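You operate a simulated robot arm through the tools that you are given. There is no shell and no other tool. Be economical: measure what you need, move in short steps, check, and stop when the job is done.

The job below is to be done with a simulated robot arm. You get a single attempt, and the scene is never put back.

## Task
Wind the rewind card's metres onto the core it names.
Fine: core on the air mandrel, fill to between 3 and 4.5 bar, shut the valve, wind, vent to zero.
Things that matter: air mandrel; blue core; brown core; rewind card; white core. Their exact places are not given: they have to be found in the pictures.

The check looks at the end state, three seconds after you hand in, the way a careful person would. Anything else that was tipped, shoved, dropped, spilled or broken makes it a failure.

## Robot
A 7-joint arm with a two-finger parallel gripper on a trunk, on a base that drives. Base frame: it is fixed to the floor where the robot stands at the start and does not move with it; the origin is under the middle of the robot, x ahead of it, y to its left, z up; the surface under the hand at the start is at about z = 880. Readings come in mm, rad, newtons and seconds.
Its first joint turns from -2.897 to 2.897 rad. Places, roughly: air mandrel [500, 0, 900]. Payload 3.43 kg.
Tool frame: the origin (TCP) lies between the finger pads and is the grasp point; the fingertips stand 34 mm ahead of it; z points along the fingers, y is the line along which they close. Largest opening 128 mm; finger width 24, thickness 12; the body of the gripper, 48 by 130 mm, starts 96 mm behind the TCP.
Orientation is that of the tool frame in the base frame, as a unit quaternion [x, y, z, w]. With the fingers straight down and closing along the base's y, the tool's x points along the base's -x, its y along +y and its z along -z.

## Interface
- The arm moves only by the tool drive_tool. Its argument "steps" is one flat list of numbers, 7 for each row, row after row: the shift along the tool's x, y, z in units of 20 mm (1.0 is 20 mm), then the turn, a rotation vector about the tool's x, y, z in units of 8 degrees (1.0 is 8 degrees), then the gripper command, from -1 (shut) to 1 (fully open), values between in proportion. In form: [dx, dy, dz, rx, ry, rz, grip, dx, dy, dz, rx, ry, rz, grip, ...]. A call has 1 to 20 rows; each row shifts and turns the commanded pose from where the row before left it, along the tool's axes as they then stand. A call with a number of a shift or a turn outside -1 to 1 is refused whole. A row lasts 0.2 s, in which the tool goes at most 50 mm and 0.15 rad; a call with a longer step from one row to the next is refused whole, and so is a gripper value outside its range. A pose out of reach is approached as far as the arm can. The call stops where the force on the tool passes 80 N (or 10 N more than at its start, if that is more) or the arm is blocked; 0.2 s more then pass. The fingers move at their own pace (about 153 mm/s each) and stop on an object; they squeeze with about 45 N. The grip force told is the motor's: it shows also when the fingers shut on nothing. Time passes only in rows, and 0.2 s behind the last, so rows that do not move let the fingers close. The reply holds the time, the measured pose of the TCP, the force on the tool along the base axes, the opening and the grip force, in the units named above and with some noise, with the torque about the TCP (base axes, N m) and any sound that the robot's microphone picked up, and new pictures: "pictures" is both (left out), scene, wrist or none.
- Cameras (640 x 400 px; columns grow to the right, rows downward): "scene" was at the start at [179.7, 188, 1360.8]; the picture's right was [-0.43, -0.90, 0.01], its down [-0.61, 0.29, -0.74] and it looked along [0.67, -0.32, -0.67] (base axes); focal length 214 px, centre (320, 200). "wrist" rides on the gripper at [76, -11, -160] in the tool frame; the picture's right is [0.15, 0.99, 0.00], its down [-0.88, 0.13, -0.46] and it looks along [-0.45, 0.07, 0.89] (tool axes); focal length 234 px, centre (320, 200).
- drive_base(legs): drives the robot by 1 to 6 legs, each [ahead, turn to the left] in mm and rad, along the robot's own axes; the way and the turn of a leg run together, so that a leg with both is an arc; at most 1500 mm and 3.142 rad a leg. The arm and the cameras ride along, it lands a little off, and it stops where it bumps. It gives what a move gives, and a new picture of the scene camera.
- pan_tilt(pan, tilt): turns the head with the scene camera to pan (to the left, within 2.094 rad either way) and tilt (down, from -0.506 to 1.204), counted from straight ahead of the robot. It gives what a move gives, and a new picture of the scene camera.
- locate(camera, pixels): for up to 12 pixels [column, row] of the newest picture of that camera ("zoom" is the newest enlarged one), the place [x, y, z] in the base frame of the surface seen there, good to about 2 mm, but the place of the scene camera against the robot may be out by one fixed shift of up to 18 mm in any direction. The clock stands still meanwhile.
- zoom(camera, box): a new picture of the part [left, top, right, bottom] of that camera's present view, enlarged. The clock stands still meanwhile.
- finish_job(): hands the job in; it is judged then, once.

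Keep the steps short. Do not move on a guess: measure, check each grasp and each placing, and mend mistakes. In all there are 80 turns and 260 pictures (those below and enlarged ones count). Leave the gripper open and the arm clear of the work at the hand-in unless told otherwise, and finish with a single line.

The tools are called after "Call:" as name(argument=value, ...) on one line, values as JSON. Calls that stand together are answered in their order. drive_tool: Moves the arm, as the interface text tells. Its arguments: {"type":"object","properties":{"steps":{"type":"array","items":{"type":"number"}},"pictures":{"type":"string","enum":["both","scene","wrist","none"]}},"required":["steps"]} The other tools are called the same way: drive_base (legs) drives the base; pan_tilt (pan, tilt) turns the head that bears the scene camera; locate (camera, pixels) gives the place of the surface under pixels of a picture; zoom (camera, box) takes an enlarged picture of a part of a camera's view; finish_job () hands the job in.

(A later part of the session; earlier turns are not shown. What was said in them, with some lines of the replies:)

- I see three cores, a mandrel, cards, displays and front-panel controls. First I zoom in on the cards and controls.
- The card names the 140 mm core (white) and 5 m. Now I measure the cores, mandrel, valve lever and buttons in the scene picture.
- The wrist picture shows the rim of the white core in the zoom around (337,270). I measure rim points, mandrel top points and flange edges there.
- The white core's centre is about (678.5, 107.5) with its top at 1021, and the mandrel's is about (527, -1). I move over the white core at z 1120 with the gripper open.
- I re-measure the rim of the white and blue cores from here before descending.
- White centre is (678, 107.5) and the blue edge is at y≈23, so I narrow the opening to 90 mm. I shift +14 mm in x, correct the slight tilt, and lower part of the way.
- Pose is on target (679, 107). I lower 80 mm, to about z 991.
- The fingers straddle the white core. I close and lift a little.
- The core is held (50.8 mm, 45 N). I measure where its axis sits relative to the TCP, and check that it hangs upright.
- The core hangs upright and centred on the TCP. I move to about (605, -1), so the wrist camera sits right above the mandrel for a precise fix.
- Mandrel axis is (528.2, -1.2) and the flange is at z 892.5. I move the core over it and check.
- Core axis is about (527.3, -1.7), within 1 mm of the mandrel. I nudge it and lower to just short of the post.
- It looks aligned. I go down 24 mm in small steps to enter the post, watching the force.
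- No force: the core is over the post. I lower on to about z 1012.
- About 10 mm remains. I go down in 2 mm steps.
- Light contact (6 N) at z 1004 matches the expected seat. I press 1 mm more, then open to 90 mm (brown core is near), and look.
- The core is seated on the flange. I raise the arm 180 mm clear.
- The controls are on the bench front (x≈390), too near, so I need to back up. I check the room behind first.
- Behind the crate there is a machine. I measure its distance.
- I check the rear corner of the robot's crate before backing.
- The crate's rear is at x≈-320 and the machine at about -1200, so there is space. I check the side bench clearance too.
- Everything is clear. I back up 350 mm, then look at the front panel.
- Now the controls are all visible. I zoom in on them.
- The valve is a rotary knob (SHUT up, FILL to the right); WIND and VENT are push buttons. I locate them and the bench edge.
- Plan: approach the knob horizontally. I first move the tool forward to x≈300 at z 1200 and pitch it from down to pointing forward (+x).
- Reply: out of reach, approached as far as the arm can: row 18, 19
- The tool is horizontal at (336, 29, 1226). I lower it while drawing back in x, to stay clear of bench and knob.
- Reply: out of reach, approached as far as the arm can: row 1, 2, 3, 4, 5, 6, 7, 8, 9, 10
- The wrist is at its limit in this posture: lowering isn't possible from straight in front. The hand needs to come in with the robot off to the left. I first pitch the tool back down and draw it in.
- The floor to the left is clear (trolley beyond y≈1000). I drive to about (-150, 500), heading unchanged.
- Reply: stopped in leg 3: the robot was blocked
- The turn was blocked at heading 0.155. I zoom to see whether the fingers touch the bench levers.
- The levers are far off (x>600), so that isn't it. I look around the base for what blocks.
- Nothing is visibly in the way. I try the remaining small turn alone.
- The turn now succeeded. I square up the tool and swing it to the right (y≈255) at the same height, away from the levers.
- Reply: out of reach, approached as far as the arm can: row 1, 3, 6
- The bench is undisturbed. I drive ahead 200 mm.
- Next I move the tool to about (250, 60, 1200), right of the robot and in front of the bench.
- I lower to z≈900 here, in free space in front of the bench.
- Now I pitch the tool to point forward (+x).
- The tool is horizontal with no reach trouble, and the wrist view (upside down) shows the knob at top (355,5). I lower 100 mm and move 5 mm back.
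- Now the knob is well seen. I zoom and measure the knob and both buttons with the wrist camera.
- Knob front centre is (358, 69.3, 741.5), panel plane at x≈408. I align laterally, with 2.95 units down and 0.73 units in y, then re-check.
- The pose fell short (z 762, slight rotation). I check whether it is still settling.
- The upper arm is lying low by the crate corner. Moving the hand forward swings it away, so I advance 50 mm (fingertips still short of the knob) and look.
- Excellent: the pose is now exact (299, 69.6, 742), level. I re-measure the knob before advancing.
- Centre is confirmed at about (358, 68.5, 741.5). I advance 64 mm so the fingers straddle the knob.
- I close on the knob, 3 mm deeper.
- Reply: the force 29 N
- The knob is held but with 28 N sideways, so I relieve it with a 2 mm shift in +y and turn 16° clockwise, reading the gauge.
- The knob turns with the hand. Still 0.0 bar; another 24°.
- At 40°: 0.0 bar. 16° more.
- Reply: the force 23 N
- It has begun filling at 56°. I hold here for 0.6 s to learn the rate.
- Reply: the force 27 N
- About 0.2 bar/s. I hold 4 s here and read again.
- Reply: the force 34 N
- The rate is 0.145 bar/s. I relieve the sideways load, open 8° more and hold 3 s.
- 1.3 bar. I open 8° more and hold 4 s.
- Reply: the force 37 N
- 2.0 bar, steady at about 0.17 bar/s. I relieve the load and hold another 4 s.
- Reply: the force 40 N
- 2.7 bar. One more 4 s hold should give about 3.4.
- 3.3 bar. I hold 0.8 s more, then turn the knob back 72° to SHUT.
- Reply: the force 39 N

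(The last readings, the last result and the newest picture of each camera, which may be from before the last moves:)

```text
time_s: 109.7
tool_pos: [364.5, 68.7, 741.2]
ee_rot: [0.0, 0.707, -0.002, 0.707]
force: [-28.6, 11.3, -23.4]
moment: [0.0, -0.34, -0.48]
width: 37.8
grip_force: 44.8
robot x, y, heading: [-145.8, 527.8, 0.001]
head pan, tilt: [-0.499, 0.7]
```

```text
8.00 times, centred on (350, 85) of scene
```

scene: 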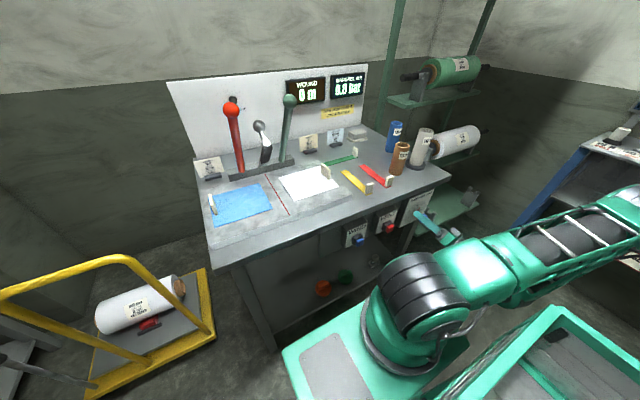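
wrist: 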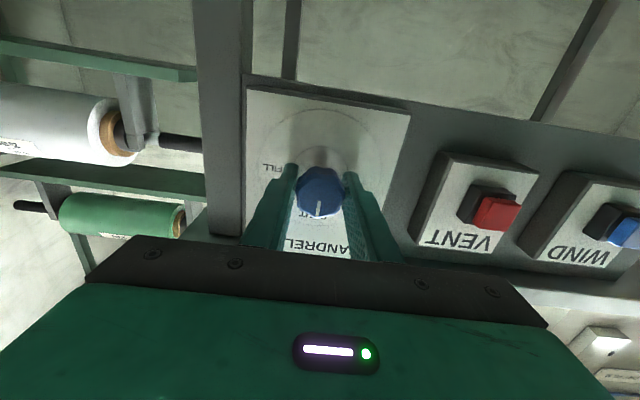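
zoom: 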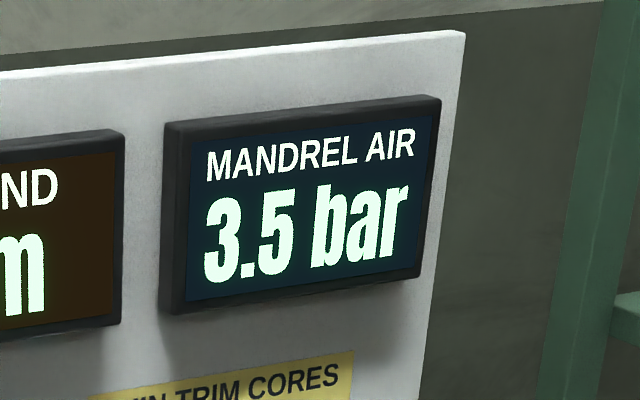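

Pointer is back on SHUT and the gauge reads 3.5 bar. I release, retreat 80 mm, and raise to z≈900.

Call:
drive_tool(steps=[0, 0, 0, 0, 0, 0, 0.2, 0, 0, 0, 0, 0, 0, 0.2, 0, 0, -0.5, 0, 0, 0, 0.2, 0, 0, -0.9, 0, 0, 0, 0.2, 0, 0, -0.9, 0, 0, 0, 0.2, 0, 0, -0.9, 0, 0, 0, 0.2, 0, 0, -0.9, 0, 0, 0, 0.2, -1, 0, 0, 0, 0, 0, 0.2, -1, 0, 0, 0, 0, 0, 0.2, -1, 0, 0, 0, 0, 0, 0.2, -1, 0, 0, 0, 0, 0, 0.2, -1, 0, 0, 0, 0, 0, 0.2, -1, 0, 0, 0, 0, 0, 0.2, -1, 0, 0, 0, 0, 0, 0.2, -1, 0, 0, 0, 0, 0, 0.2, 0, 0, 0, 0, 0, 0, 0.2])

Call:
zoom(camera="scene", box=[270, 60, 380, 130])

```text
time_s: 113.0
tool_pos: [284.1, 71.4, 901.8]
ee_rot: [-0.001, 0.707, -0.001, 0.708]
force: [-0.2, 0.1, -0.2]
moment: [0.0, 0.01, 0.0]
width: 76.6
grip_force: 0.1
robot x, y, heading: [-148.1, 526.7, 0.004]
head pan, tilt: [-0.499, 0.7]
```

scene: 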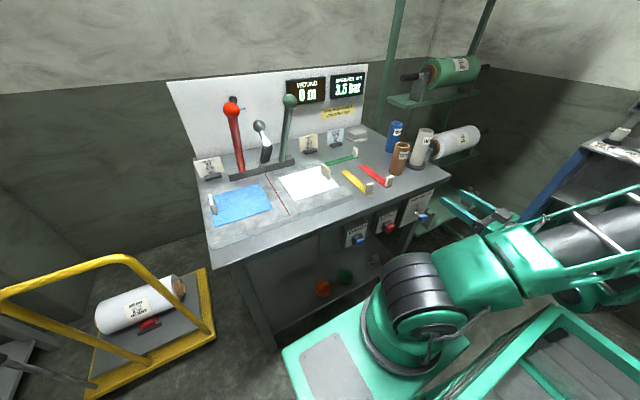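
wrist: 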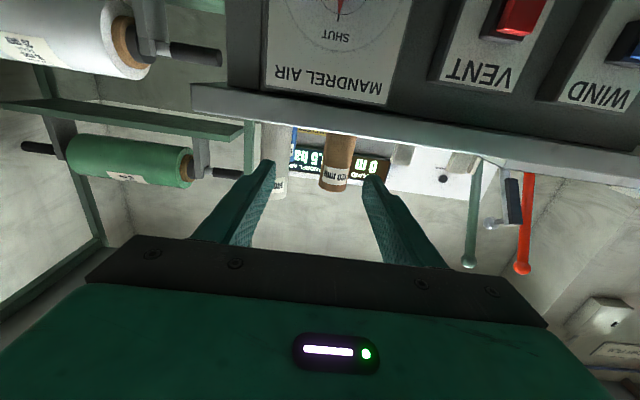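

```text
5.71 times, centred on (325, 95) of scene
```

zoom: 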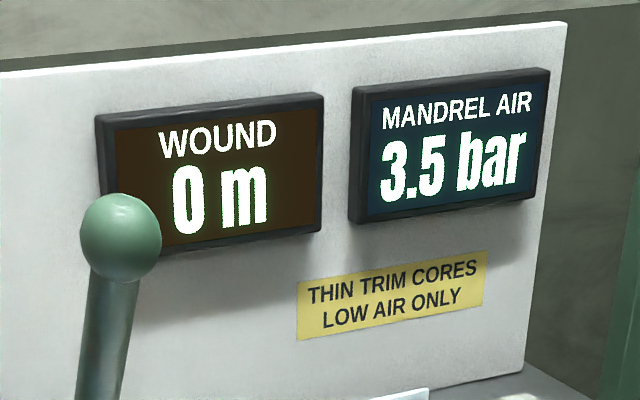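

The air holds at 3.5 bar. Now I pitch the tool down while shifting left toward WIND (y 360), closing the fingers.

Call:
drive_tool(steps=[0, 1, 0, 0, 0.94, 0, -1, 0, 1, 0, 0, 0.94, 0, -1, 0, 1, 0, 0, 0.94, 0, -1, 0, 1, 0, 0, 0.94, 0, -1, 0, 1, 0, 0, 0.94, 0, -1, 0, 1, 0, 0, 0.94, 0, -1, 0, 1, 0, 0, 0.94, 0, -1, 0, 1, 0, 0, 0.94, 0, -1, 0, 1, 0, 0, 0.94, 0, -1, 0, 1, 0, 0, 0.94, 0, -1, 0, 1, 0, 0, 0.94, 0, -1, -0.5, 1, 0, 0, 0.91, 0, -1, -1, 1, 0, 0, 0, 0, -1, -0.5, 1, 0, 0, 0, 0, -1, 0, 0.45, 0, 0, 0, 0, -1, 0, 0, 0, 0, 0, 0, -1])

```text
time_s: 116.5
tool_pos: [314.4, 258.6, 940.3]
ee_rot: [-0.008, 0.992, -0.029, 0.123]
force: [-0.2, 0.8, 0.9]
moment: [-0.03, 0.03, -0.01]
width: 0.0
grip_force: 33.0
out of reach, approached as far as the arm can: row 4, 5, 6, 7, 8, 9, 10, 11, 14, 15
robot x, y, heading: [-150.4, 531.5, 0.002]
head pan, tilt: [-0.499, 0.7]
```

scene: 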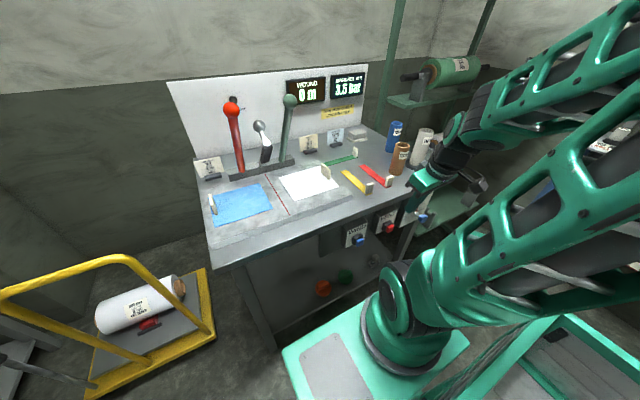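
wrist: 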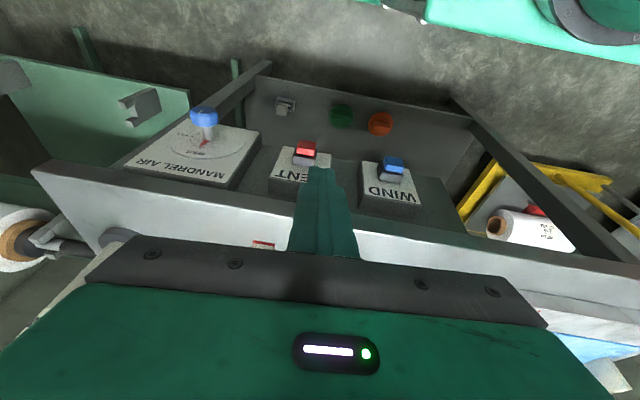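

The arm is folded too tightly this near. I back the base 200 mm for room.

Call:
drive_base(legs=[[-200, 0]])

```text
time_s: 118.1
tool_pos: [109.5, 260.2, 940.7]
ee_rot: [-0.011, 0.992, -0.029, 0.122]
force: [0.3, 0.4, -0.4]
moment: [-0.04, 0.0, 0.03]
width: 0.0
grip_force: 32.7
robot x, y, heading: [-351.0, 532.1, 0.007]
head pan, tilt: [-0.499, 0.7]
```

scene: 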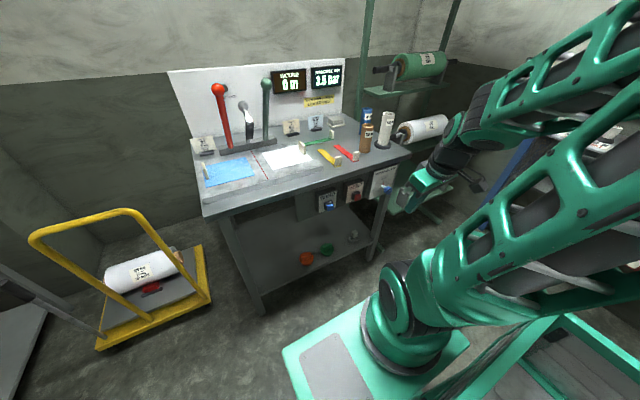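

I straighten the tool to vertical and move to about (318, 360, 940).

Call:
drive_tool(steps=[0, 0, 0, 0, 0.9, 0, -1, 0, 0, 0, 0, 0.87, 0, -1, -0.95, 0.45, 0, 0, 0, 0, -1, -0.95, 0.45, 0, 0, 0, 0, -1, -0.95, 0.45, 0, 0, 0, 0, -1, -0.95, 0.45, 0, 0, 0, 0, -1, -0.95, 0.45, 0, 0, 0, 0, -1, -0.95, 0.45, 0, 0, 0, 0, -1, -0.95, 0.45, 0, 0, 0, 0, -1, -0.95, 0.45, 0, 0, 0, 0, -1, -0.95, 0.45, 0, 0, 0, 0, -1, -0.95, 0.45, 0, 0, 0, 0, -1, -0.95, 0.45, 0, 0, 0, 0, -1, 0, 0, 0, 0, 0, 0, -1, 0, 0, 0, 0, 0, 0, -1])

```text
time_s: 121.3
tool_pos: [303.0, 358.4, 941.1]
ee_rot: [-0.006, 0.999, -0.031, 0.007]
force: [0.4, 0.3, -0.4]
moment: [0.0, 0.0, 0.0]
width: 0.1
grip_force: 32.8
robot x, y, heading: [-353.9, 527.9, 0.005]
head pan, tilt: [-0.499, 0.7]
```

scene: 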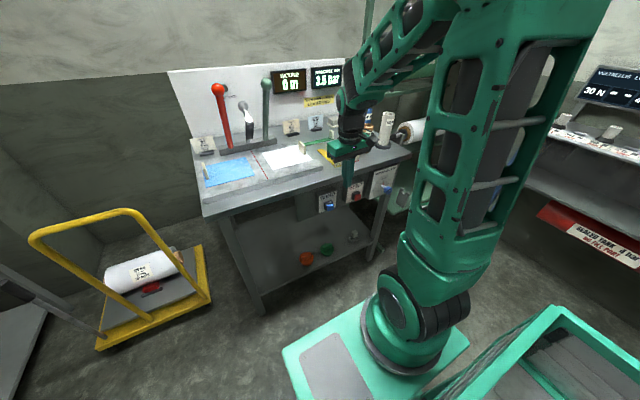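
wrist: 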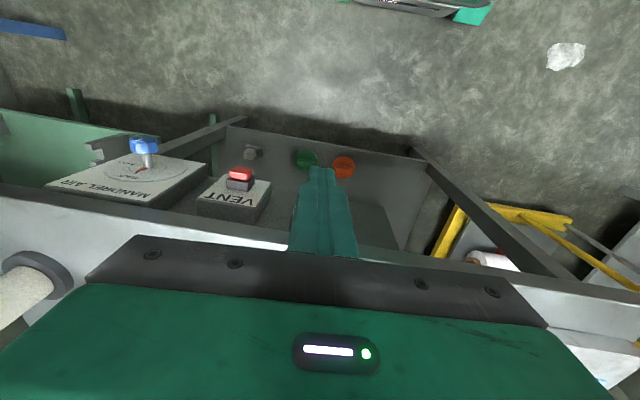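

I level the tool, lower to z≈770 in front of WIND and step to x≈320.

Call:
drive_tool(steps=[-0.4, 0.1, 0, -0.44, 0, 0, -1, -0.4, 0, 1, 0, 0, 0, -1, 0, 0, 1, 0, 0, 0, -1, 0, 0, 1, 0, 0, 0, -1, 0, 0, 1, 0, 0, 0, -1, 0, 0, 1, 0, 0, 0, -1, 0, 0, 1, 0, 0, 0, -1, 0, 0, 1, 0, 0, 0, -1, 0, 0, 1, 0, 0, 0, -1, 0, 0, 0.6, 0, 0, 0, -1, 0, 0, 0, 0, 0, 0, -1])

Call:
zoom(camera="scene", box=[300, 150, 420, 230])

```text
time_s: 123.7
tool_pos: [322.6, 363.1, 769.8]
ee_rot: [-0.006, 1.0, 0.001, 0.006]
force: [0.0, 0.2, 0.6]
moment: [-0.01, 0.01, 0.02]
width: 0.0
grip_force: 32.8
robot x, y, heading: [-355.3, 528.7, 0.002]
head pan, tilt: [-0.499, 0.7]
```

scene: 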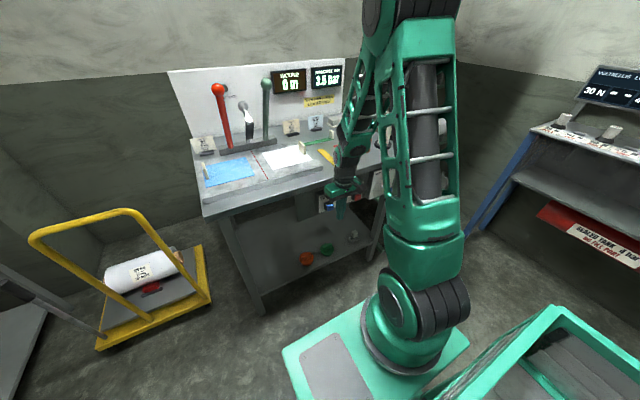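
wrist: 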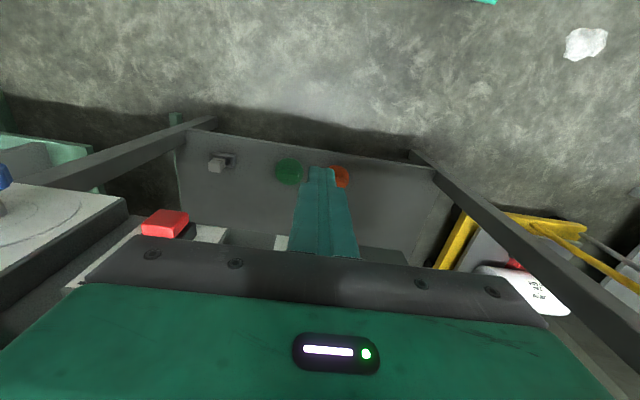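

```text
5.00 times, centred on (360, 190) of scene
```

zoom: 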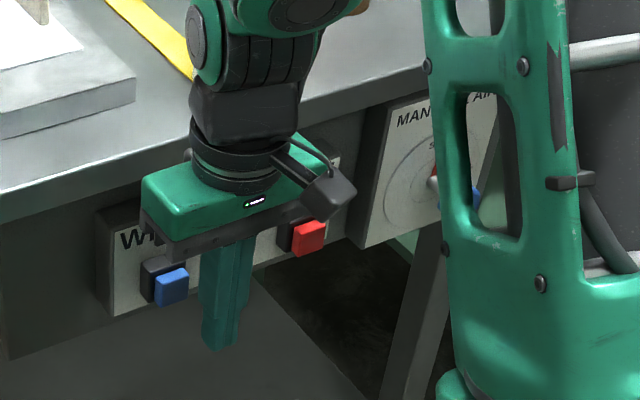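

I compare finger and WIND button positions in this same zoom.

Call:
locate(camera="zoom", pixels=[[172, 290], [160, 295], [186, 285], [172, 272], [218, 330], [225, 290], [212, 300], [307, 240]])

```text
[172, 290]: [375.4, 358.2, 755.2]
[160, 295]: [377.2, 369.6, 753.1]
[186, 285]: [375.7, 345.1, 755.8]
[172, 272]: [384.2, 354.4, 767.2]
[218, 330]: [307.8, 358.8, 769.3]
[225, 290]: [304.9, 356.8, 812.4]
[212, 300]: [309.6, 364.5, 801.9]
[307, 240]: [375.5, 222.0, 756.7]
```

Aligned (both y≈358). I approach 42 mm, make one short press of about 8 mm, withdraw, and read the counter.

Call:
drive_tool(steps=[-0.8, -0.1, 0, 0, 0, 0, -1, -0.8, 0, 0, 0, 0, 0, -1, -0.5, 0, 0, 0, 0, 0, -1, 0, 0, 0, 0, 0, 0, -1, -0.2, 0, 0, 0, 0, 0, -1, -0.2, 0, 0, 0, 0, 0, -1, 0.4, 0, 0, 0, 0, 0, -1, 0.3, 0, 0, 0, 0, 0, -1], pictures="scene")

Call:
zoom(camera="scene", box=[260, 55, 350, 115])

```text
time_s: 125.5
tool_pos: [360.4, 360.8, 771.0]
ee_rot: [-0.006, 1.0, 0.0, 0.008]
force: [-0.6, 0.4, -0.3]
moment: [-0.05, -0.05, -0.01]
width: 0.0
grip_force: 33.5
robot x, y, heading: [-351.4, 525.2, 0.002]
head pan, tilt: [-0.499, 0.7]
```

scene: 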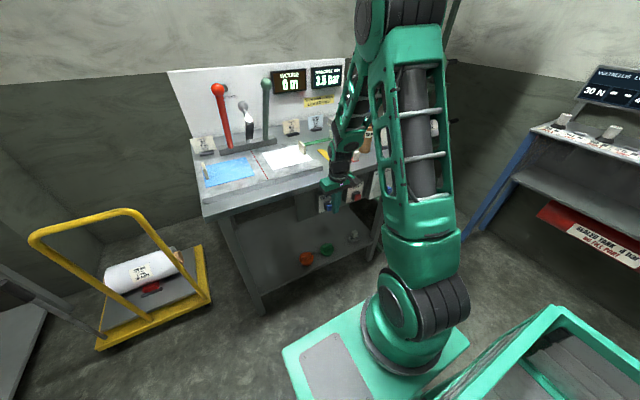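

```text
6.67 times, centred on (305, 85) of scene
```

zoom: 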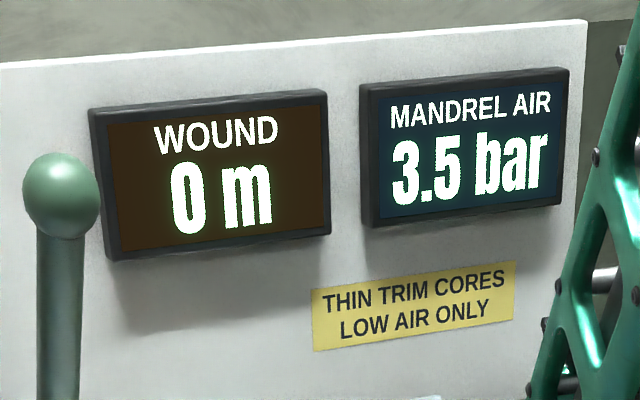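

Still 0 m. I press in to about x 376 and hold briefly while reading force.

Call:
drive_tool(steps=[-0.4, 0, 0, 0, 0, 0, -1, -0.4, 0, 0, 0, 0, 0, -1], pictures="scene")

Call:
zoom(camera="scene", box=[260, 55, 350, 115])

Call:
zoom(camera="scene", box=[300, 160, 390, 220])

```text
time_s: 126.2
tool_pos: [357.6, 360.9, 777.7]
ee_rot: [-0.004, 1.0, 0.002, 0.006]
force: [0.8, 0.8, -2.1]
moment: [0.02, 0.03, 0.02]
width: 0.0
grip_force: 32.9
robot x, y, heading: [-353.5, 529.4, 0.007]
head pan, tilt: [-0.499, 0.7]
stopped in row 2: the force on the tool passed its limit at 81 N (the readings are from after the stop); the commanded pose is now the measured one
```

scene: 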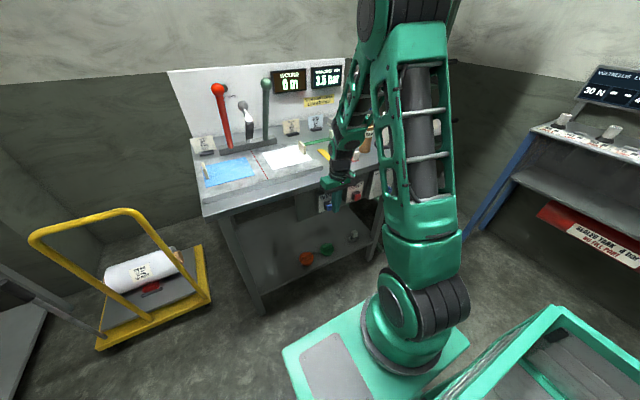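

```text
6.67 times, centred on (305, 85) of scene
```

zoom: 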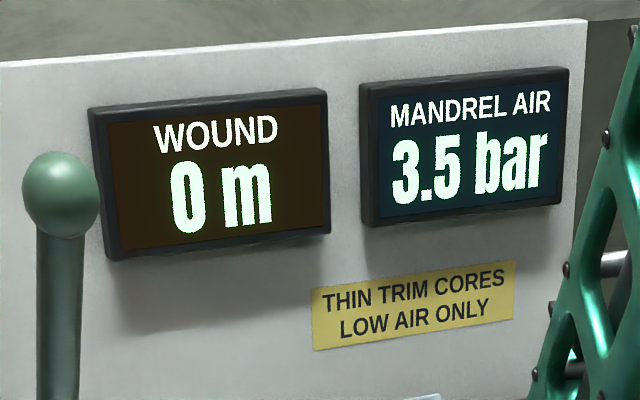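

```text
6.67 times, centred on (345, 190) of scene
```

zoom: 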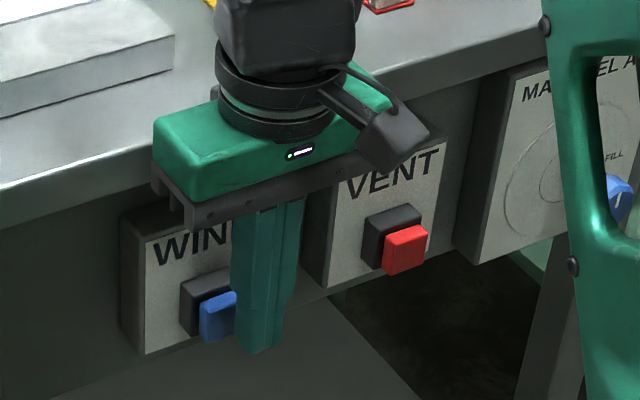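

The gripper body likely met the bench edge or the button bottomed stiffly. I draw back, tilt the tool 24° so the fingertip leads, and press with the tip, holding.

Call:
drive_tool(steps=[0.65, 0, 0, 0, 0, 0, -1, 0.65, 0, 0, 0, 0, 0, -1, 0, 0, 0, 0, -1, 0, -1, 0, 0, 0, 0, -1, 0, -1, 0, 0, 0, 0, -1, 0, -1, 0.1, 0, 0.23, 0, 0, 0, -1, -0.48, 0, 0.214, 0, 0, 0, -1, -0.48, 0, 0.214, 0, 0, 0, -1, 0, 0, 0, 0, 0, 0, -1, -0.183, 0, 0.081, 0, 0, 0, -1, -0.183, 0, 0.081, 0, 0, 0, -1], pictures="scene")

Call:
zoom(camera="scene", box=[260, 55, 350, 115])

Call:
zoom(camera="scene", box=[300, 160, 390, 220])

```text
time_s: 128.6
tool_pos: [361.4, 362.0, 771.7]
ee_rot: [-0.004, 0.977, 0.002, 0.212]
force: [-6.6, 1.3, 0.8]
moment: [0.03, 0.15, 0.03]
width: 0.0
grip_force: 33.3
robot x, y, heading: [-357.6, 526.0, 0.008]
head pan, tilt: [-0.499, 0.7]
heard: click
```

scene: 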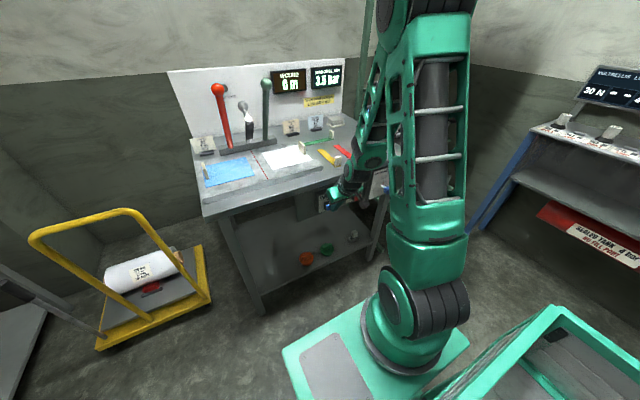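

```text
6.67 times, centred on (305, 85) of scene
```

zoom: 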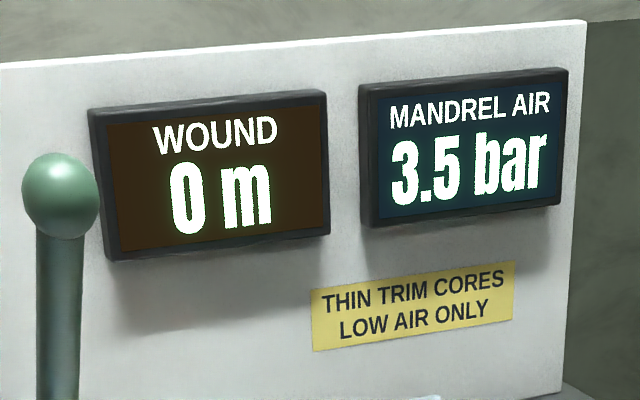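

```text
6.67 times, centred on (345, 190) of scene
```

zoom: 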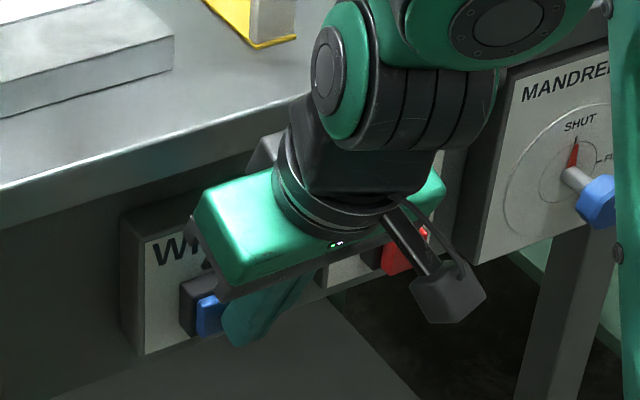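

Click heard; the button is in. I hold 0.8 s and read.

Call:
drive_tool(steps=[0, 0, 0, 0, 0, 0, -1, 0, 0, 0, 0, 0, 0, -1, 0, 0, 0, 0, 0, 0, -1], pictures="none")

Call:
zoom(camera="scene", box=[260, 55, 350, 115])

```text
time_s: 129.4
tool_pos: [360.7, 361.7, 772.9]
ee_rot: [-0.004, 0.977, 0.003, 0.212]
force: [-5.8, 2.5, -2.0]
moment: [0.01, 0.22, 0.03]
width: 0.0
grip_force: 32.6
robot x, y, heading: [-355.0, 529.1, -0.0]
head pan, tilt: [-0.499, 0.7]
```

```text
6.67 times, centred on (305, 85) of scene
```

zoom: 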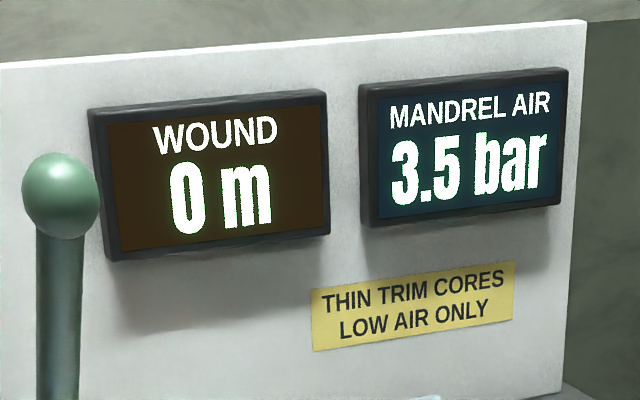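

I hold about 1.6 s more.

Call:
drive_tool(steps=[0, 0, 0, 0, 0, 0, -1, 0, 0, 0, 0, 0, 0, -1, 0, 0, 0, 0, 0, 0, -1, 0, 0, 0, 0, 0, 0, -1, 0, 0, 0, 0, 0, 0, -1, 0, 0, 0, 0, 0, 0, -1, 0, 0, 0, 0, 0, 0, -1], pictures="none")

Call:
zoom(camera="scene", box=[260, 55, 350, 115])

```text
time_s: 131.0
tool_pos: [362.4, 361.0, 772.5]
ee_rot: [-0.004, 0.977, 0.002, 0.212]
force: [-7.9, 1.3, -1.6]
moment: [0.04, 0.25, 0.04]
width: 0.1
grip_force: 33.2
robot x, y, heading: [-355.3, 524.3, 0.003]
head pan, tilt: [-0.499, 0.7]
```

```text
6.67 times, centred on (305, 85) of scene
```

zoom: 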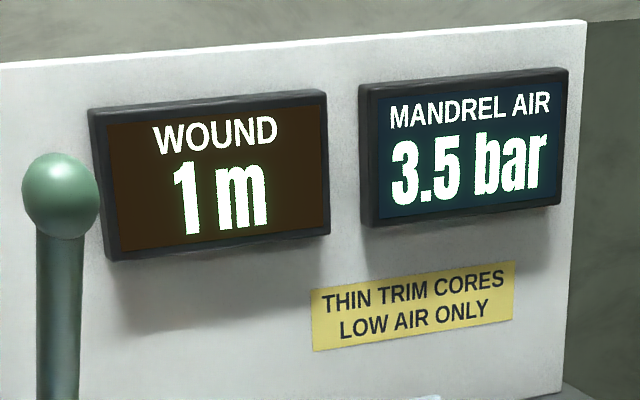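

1 m after about 2.7 s held. I hold 2 s more to get the rate.

Call:
drive_tool(steps=[0, 0, 0, 0, 0, 0, -1, 0, 0, 0, 0, 0, 0, -1, 0, 0, 0, 0, 0, 0, -1, 0, 0, 0, 0, 0, 0, -1, 0, 0, 0, 0, 0, 0, -1, 0, 0, 0, 0, 0, 0, -1, 0, 0, 0, 0, 0, 0, -1, 0, 0, 0, 0, 0, 0, -1, 0, 0, 0, 0, 0, 0, -1], pictures="none")

Call:
zoom(camera="scene", box=[260, 55, 350, 115])

```text
time_s: 133.0
tool_pos: [361.4, 362.2, 773.0]
ee_rot: [-0.004, 0.977, 0.003, 0.212]
force: [-6.9, 0.3, -1.3]
moment: [0.0, 0.25, -0.01]
width: 0.0
grip_force: 32.7
robot x, y, heading: [-356.1, 527.0, 0.009]
head pan, tilt: [-0.499, 0.7]
```

```text
6.67 times, centred on (305, 85) of scene
```

zoom: 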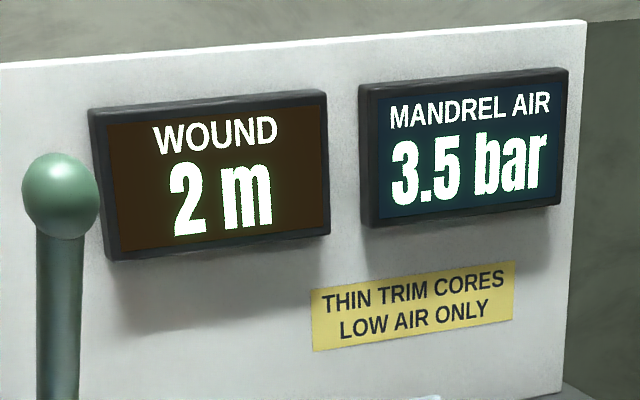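

2 m. Hold 2 s more.

Call:
drive_tool(steps=[0, 0, 0, 0, 0, 0, -1, 0, 0, 0, 0, 0, 0, -1, 0, 0, 0, 0, 0, 0, -1, 0, 0, 0, 0, 0, 0, -1, 0, 0, 0, 0, 0, 0, -1, 0, 0, 0, 0, 0, 0, -1, 0, 0, 0, 0, 0, 0, -1, 0, 0, 0, 0, 0, 0, -1, 0, 0, 0, 0, 0, 0, -1], pictures="none")

Call:
zoom(camera="scene", box=[260, 55, 350, 115])

```text
time_s: 135.0
tool_pos: [362.1, 361.8, 772.3]
ee_rot: [-0.005, 0.977, 0.003, 0.212]
force: [-8.0, -0.1, 0.7]
moment: [-0.01, 0.2, 0.01]
width: 0.0
grip_force: 33.3
robot x, y, heading: [-351.9, 528.0, 0.006]
head pan, tilt: [-0.499, 0.7]
```

```text
6.67 times, centred on (305, 85) of scene
```

zoom: 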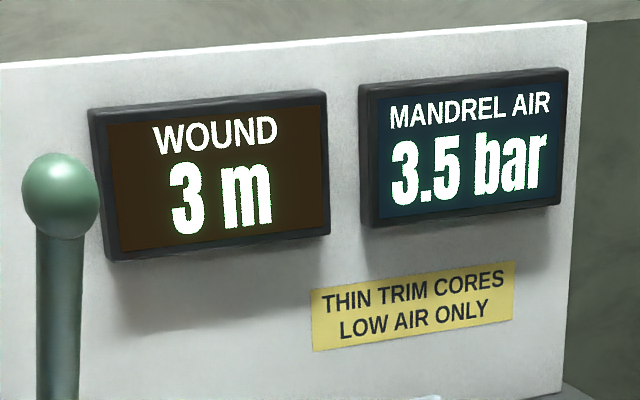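

3 m: about 0.5 m/s. I hold 2.8 s more.

Call:
drive_tool(steps=[0, 0, 0, 0, 0, 0, -1, 0, 0, 0, 0, 0, 0, -1, 0, 0, 0, 0, 0, 0, -1, 0, 0, 0, 0, 0, 0, -1, 0, 0, 0, 0, 0, 0, -1, 0, 0, 0, 0, 0, 0, -1, 0, 0, 0, 0, 0, 0, -1, 0, 0, 0, 0, 0, 0, -1, 0, 0, 0, 0, 0, 0, -1, 0, 0, 0, 0, 0, 0, -1, 0, 0, 0, 0, 0, 0, -1, 0, 0, 0, 0, 0, 0, -1, 0, 0, 0, 0, 0, 0, -1], pictures="none")

Call:
zoom(camera="scene", box=[260, 55, 350, 115])

```text
time_s: 137.8
tool_pos: [361.6, 360.9, 773.4]
ee_rot: [-0.004, 0.977, 0.002, 0.212]
force: [-7.9, -1.3, 0.4]
moment: [-0.01, 0.18, -0.04]
width: 0.1
grip_force: 31.7
robot x, y, heading: [-354.8, 527.4, 0.008]
head pan, tilt: [-0.499, 0.7]
```

```text
6.67 times, centred on (305, 85) of scene
```

zoom: 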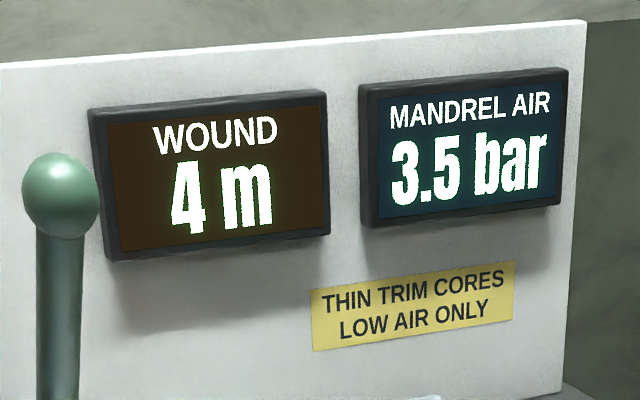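

4 m, as predicted. I hold 0.8 s more and read.

Call:
drive_tool(steps=[0, 0, 0, 0, 0, 0, -1, 0, 0, 0, 0, 0, 0, -1, 0, 0, 0, 0, 0, 0, -1], pictures="none")

Call:
zoom(camera="scene", box=[260, 55, 350, 115])

```text
time_s: 138.6
tool_pos: [362.0, 361.0, 772.7]
ee_rot: [-0.003, 0.977, 0.002, 0.212]
force: [-8.5, 0.4, -0.1]
moment: [0.0, 0.21, -0.01]
width: 0.0
grip_force: 33.1
robot x, y, heading: [-353.4, 528.3, 0.001]
head pan, tilt: [-0.499, 0.7]
```

```text
6.67 times, centred on (305, 85) of scene
```

zoom: 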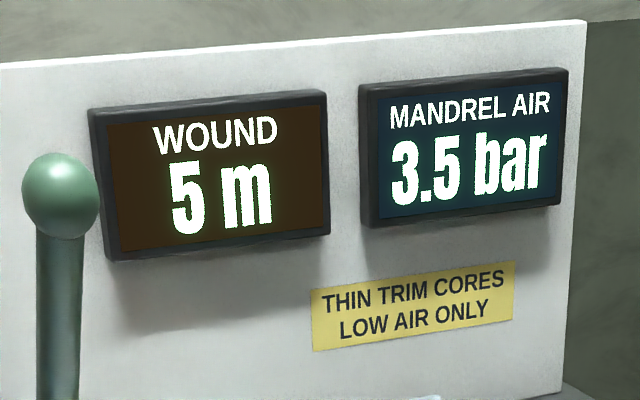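

5 m reached. I release at once, draw back 30 mm, shift 138 mm right to VENT (y≈223), and press it the same way.

Call:
drive_tool(steps=[0.69, 0, -0.305, 0, 0, 0, -1, 0.69, 0, -0.305, 0, 0, 0, -1, 0, -0.98, 0, 0, 0, 0, -1, 0, -0.98, 0, 0, 0, 0, -1, 0, -0.98, 0, 0, 0, 0, -1, 0, -0.98, 0, 0, 0, 0, -1, 0, -0.98, 0, 0, 0, 0, -1, 0, -0.98, 0, 0, 0, 0, -1, 0, -0.98, 0, 0, 0, 0, -1, 0, 0, 0, 0, 0, 0, -1, -0.5, 0, 0.223, 0, 0, 0, -1, -0.5, 0, 0.223, 0, 0, 0, -1, -0.19, 0, 0.085, 0, 0, 0, -1, -0.19, 0, 0.085, 0, 0, 0, -1], pictures="scene")

Call:
zoom(camera="scene", box=[260, 55, 350, 115])

Call:
zoom(camera="scene", box=[310, 150, 400, 210])

```text
time_s: 141.6
tool_pos: [360.9, 223.7, 771.6]
ee_rot: [-0.004, 0.977, 0.002, 0.211]
force: [-9.2, 1.4, 2.8]
moment: [0.08, 0.19, 0.04]
width: 0.0
grip_force: 32.9
robot x, y, heading: [-353.9, 527.5, 0.006]
head pan, tilt: [-0.499, 0.7]
heard: click
```

scene: 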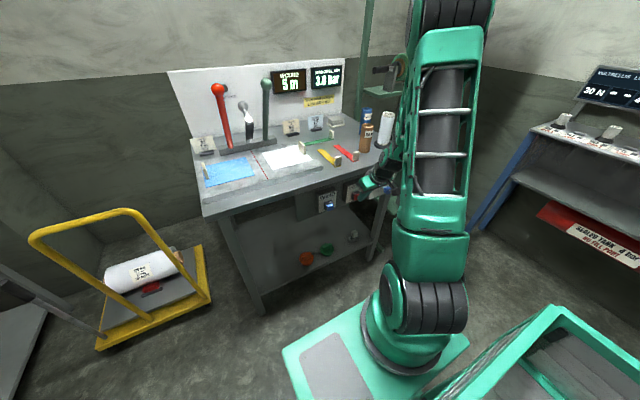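

```text
6.67 times, centred on (305, 85) of scene
```

zoom: 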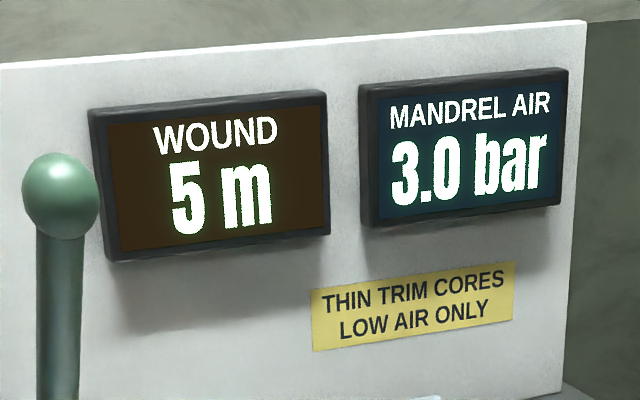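

```text
6.67 times, centred on (355, 180) of scene
```

zoom: 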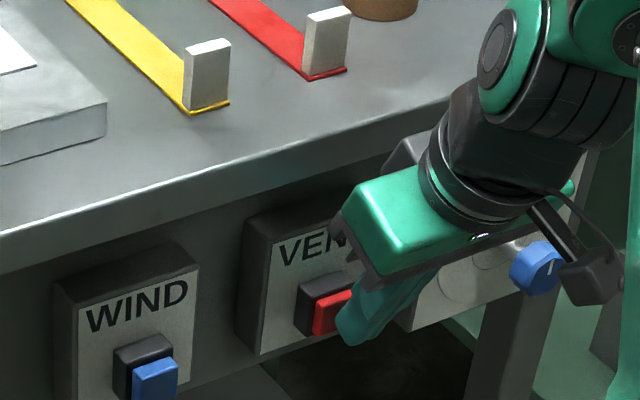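

Wound stays at 5 m and the vent is open (3.0 bar and falling). I hold VENT for 4 s.

Call:
drive_tool(steps=[0, 0, 0, 0, 0, 0, -1, 0, 0, 0, 0, 0, 0, -1, 0, 0, 0, 0, 0, 0, -1, 0, 0, 0, 0, 0, 0, -1, 0, 0, 0, 0, 0, 0, -1, 0, 0, 0, 0, 0, 0, -1, 0, 0, 0, 0, 0, 0, -1, 0, 0, 0, 0, 0, 0, -1, 0, 0, 0, 0, 0, 0, -1, 0, 0, 0, 0, 0, 0, -1, 0, 0, 0, 0, 0, 0, -1, 0, 0, 0, 0, 0, 0, -1, 0, 0, 0, 0, 0, 0, -1, 0, 0, 0, 0, 0, 0, -1, 0, 0, 0, 0, 0, 0, -1, 0, 0, 0, 0, 0, 0, -1, 0, 0, 0, 0, 0, 0, -1, 0, 0, 0, 0, 0, 0, -1, 0, 0, 0, 0, 0, 0, -1, 0, 0, 0, 0, 0, 0, -1], pictures="none")

Call:
zoom(camera="scene", box=[260, 55, 350, 115])

```text
time_s: 145.8
tool_pos: [362.4, 223.0, 773.4]
ee_rot: [-0.004, 0.977, 0.002, 0.212]
force: [-12.2, 2.6, -1.5]
moment: [0.09, 0.37, 0.07]
width: 0.0
grip_force: 33.0
robot x, y, heading: [-354.0, 529.8, 0.0]
head pan, tilt: [-0.499, 0.7]
```

```text
6.67 times, centred on (305, 85) of scene
```

zoom: 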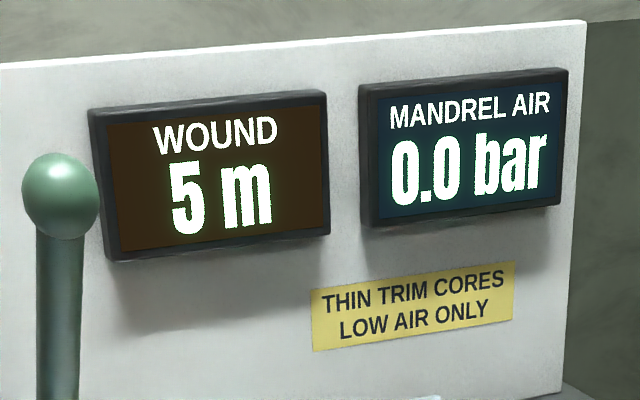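

0.0 bar, 5 m. I release VENT, retreat 90 mm, raise and open the gripper.

Call:
drive_tool(steps=[0.69, 0, -0.305, 0, 0, 0, -1, 0.69, 0, -0.305, 0, 0, 0, -1, 0.69, 0, -0.305, 0, 0, 0, -1, 0.69, 0, -0.305, 0, 0, 0, -1, 0.69, 0, -0.305, 0, 0, 0, -1, 0.69, 0, -0.305, 0, 0, 0, -1, -0.366, 0, -0.82, 0, 0, 0, 1, -0.366, 0, -0.82, 0, 0, 0, 1, -0.366, 0, -0.82, 0, 0, 0, 1, -0.366, 0, -0.82, 0, 0, 0, 1, -0.366, 0, -0.82, 0, 0, 0, 1, -0.366, 0, -0.82, 0, 0, 0, 1, -0.366, 0, -0.82, 0, 0, 0, 1, -0.366, 0, -0.82, 0, 0, 0, 1, 0, 0, 0, 0, 0, 0, 1])

Call:
zoom(camera="scene", box=[250, 50, 430, 220])

Call:
zoom(camera="scene", box=[180, 50, 400, 220])

```text
time_s: 149.0
tool_pos: [270.8, 222.6, 916.0]
ee_rot: [-0.002, 0.977, 0.002, 0.212]
force: [1.2, 0.6, 0.2]
moment: [0.01, 0.01, 0.03]
width: 128.3
grip_force: 0.1
robot x, y, heading: [-354.9, 527.9, 0.004]
head pan, tilt: [-0.499, 0.7]
```

scene: 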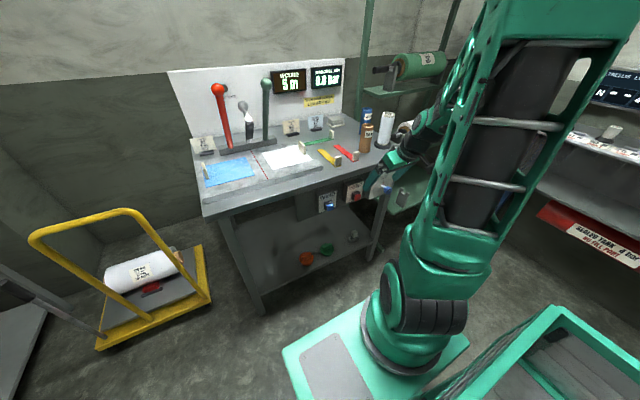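
wrist: 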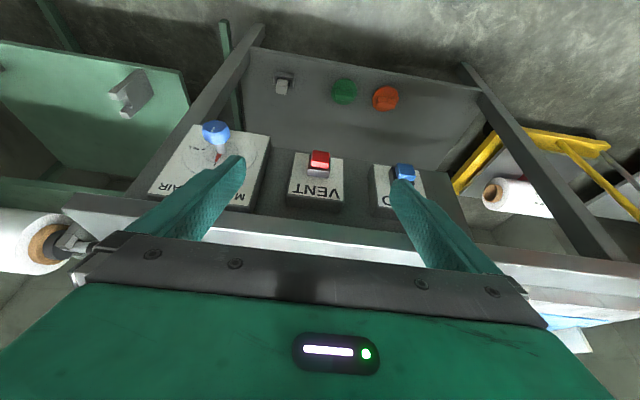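

```text
2.35 times, centred on (340, 135) of scene
```

zoom: 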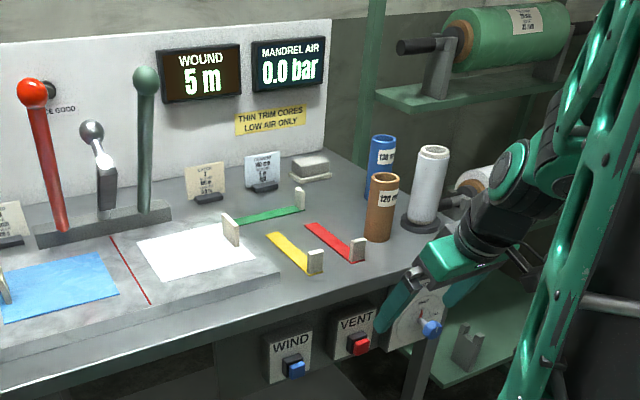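

```text
2.35 times, centred on (290, 135) of scene
5 turns are left
```

zoom: 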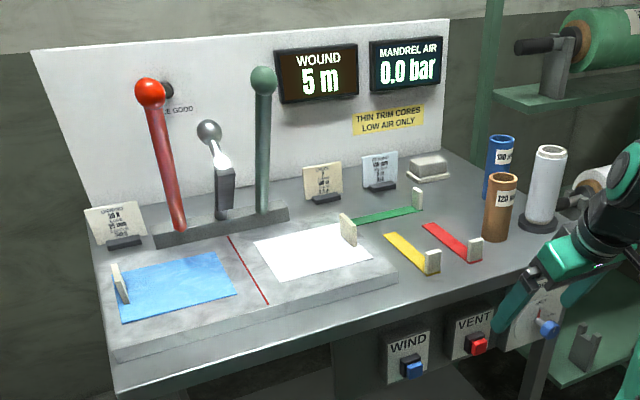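

The counter shows 5 m on the 140 mm core, the air is at 0.0 bar, the valve is shut, nothing else was disturbed, and the gripper is open and clear. I hand in.

Call:
finish_job()

```text
The job is handed in.
```

The job is handed in: 5 m is wound on the white 140 mm core on the air mandrel, filled to 3.5 bar for winding, with the valve shut and the air vented to 0.0 bar.
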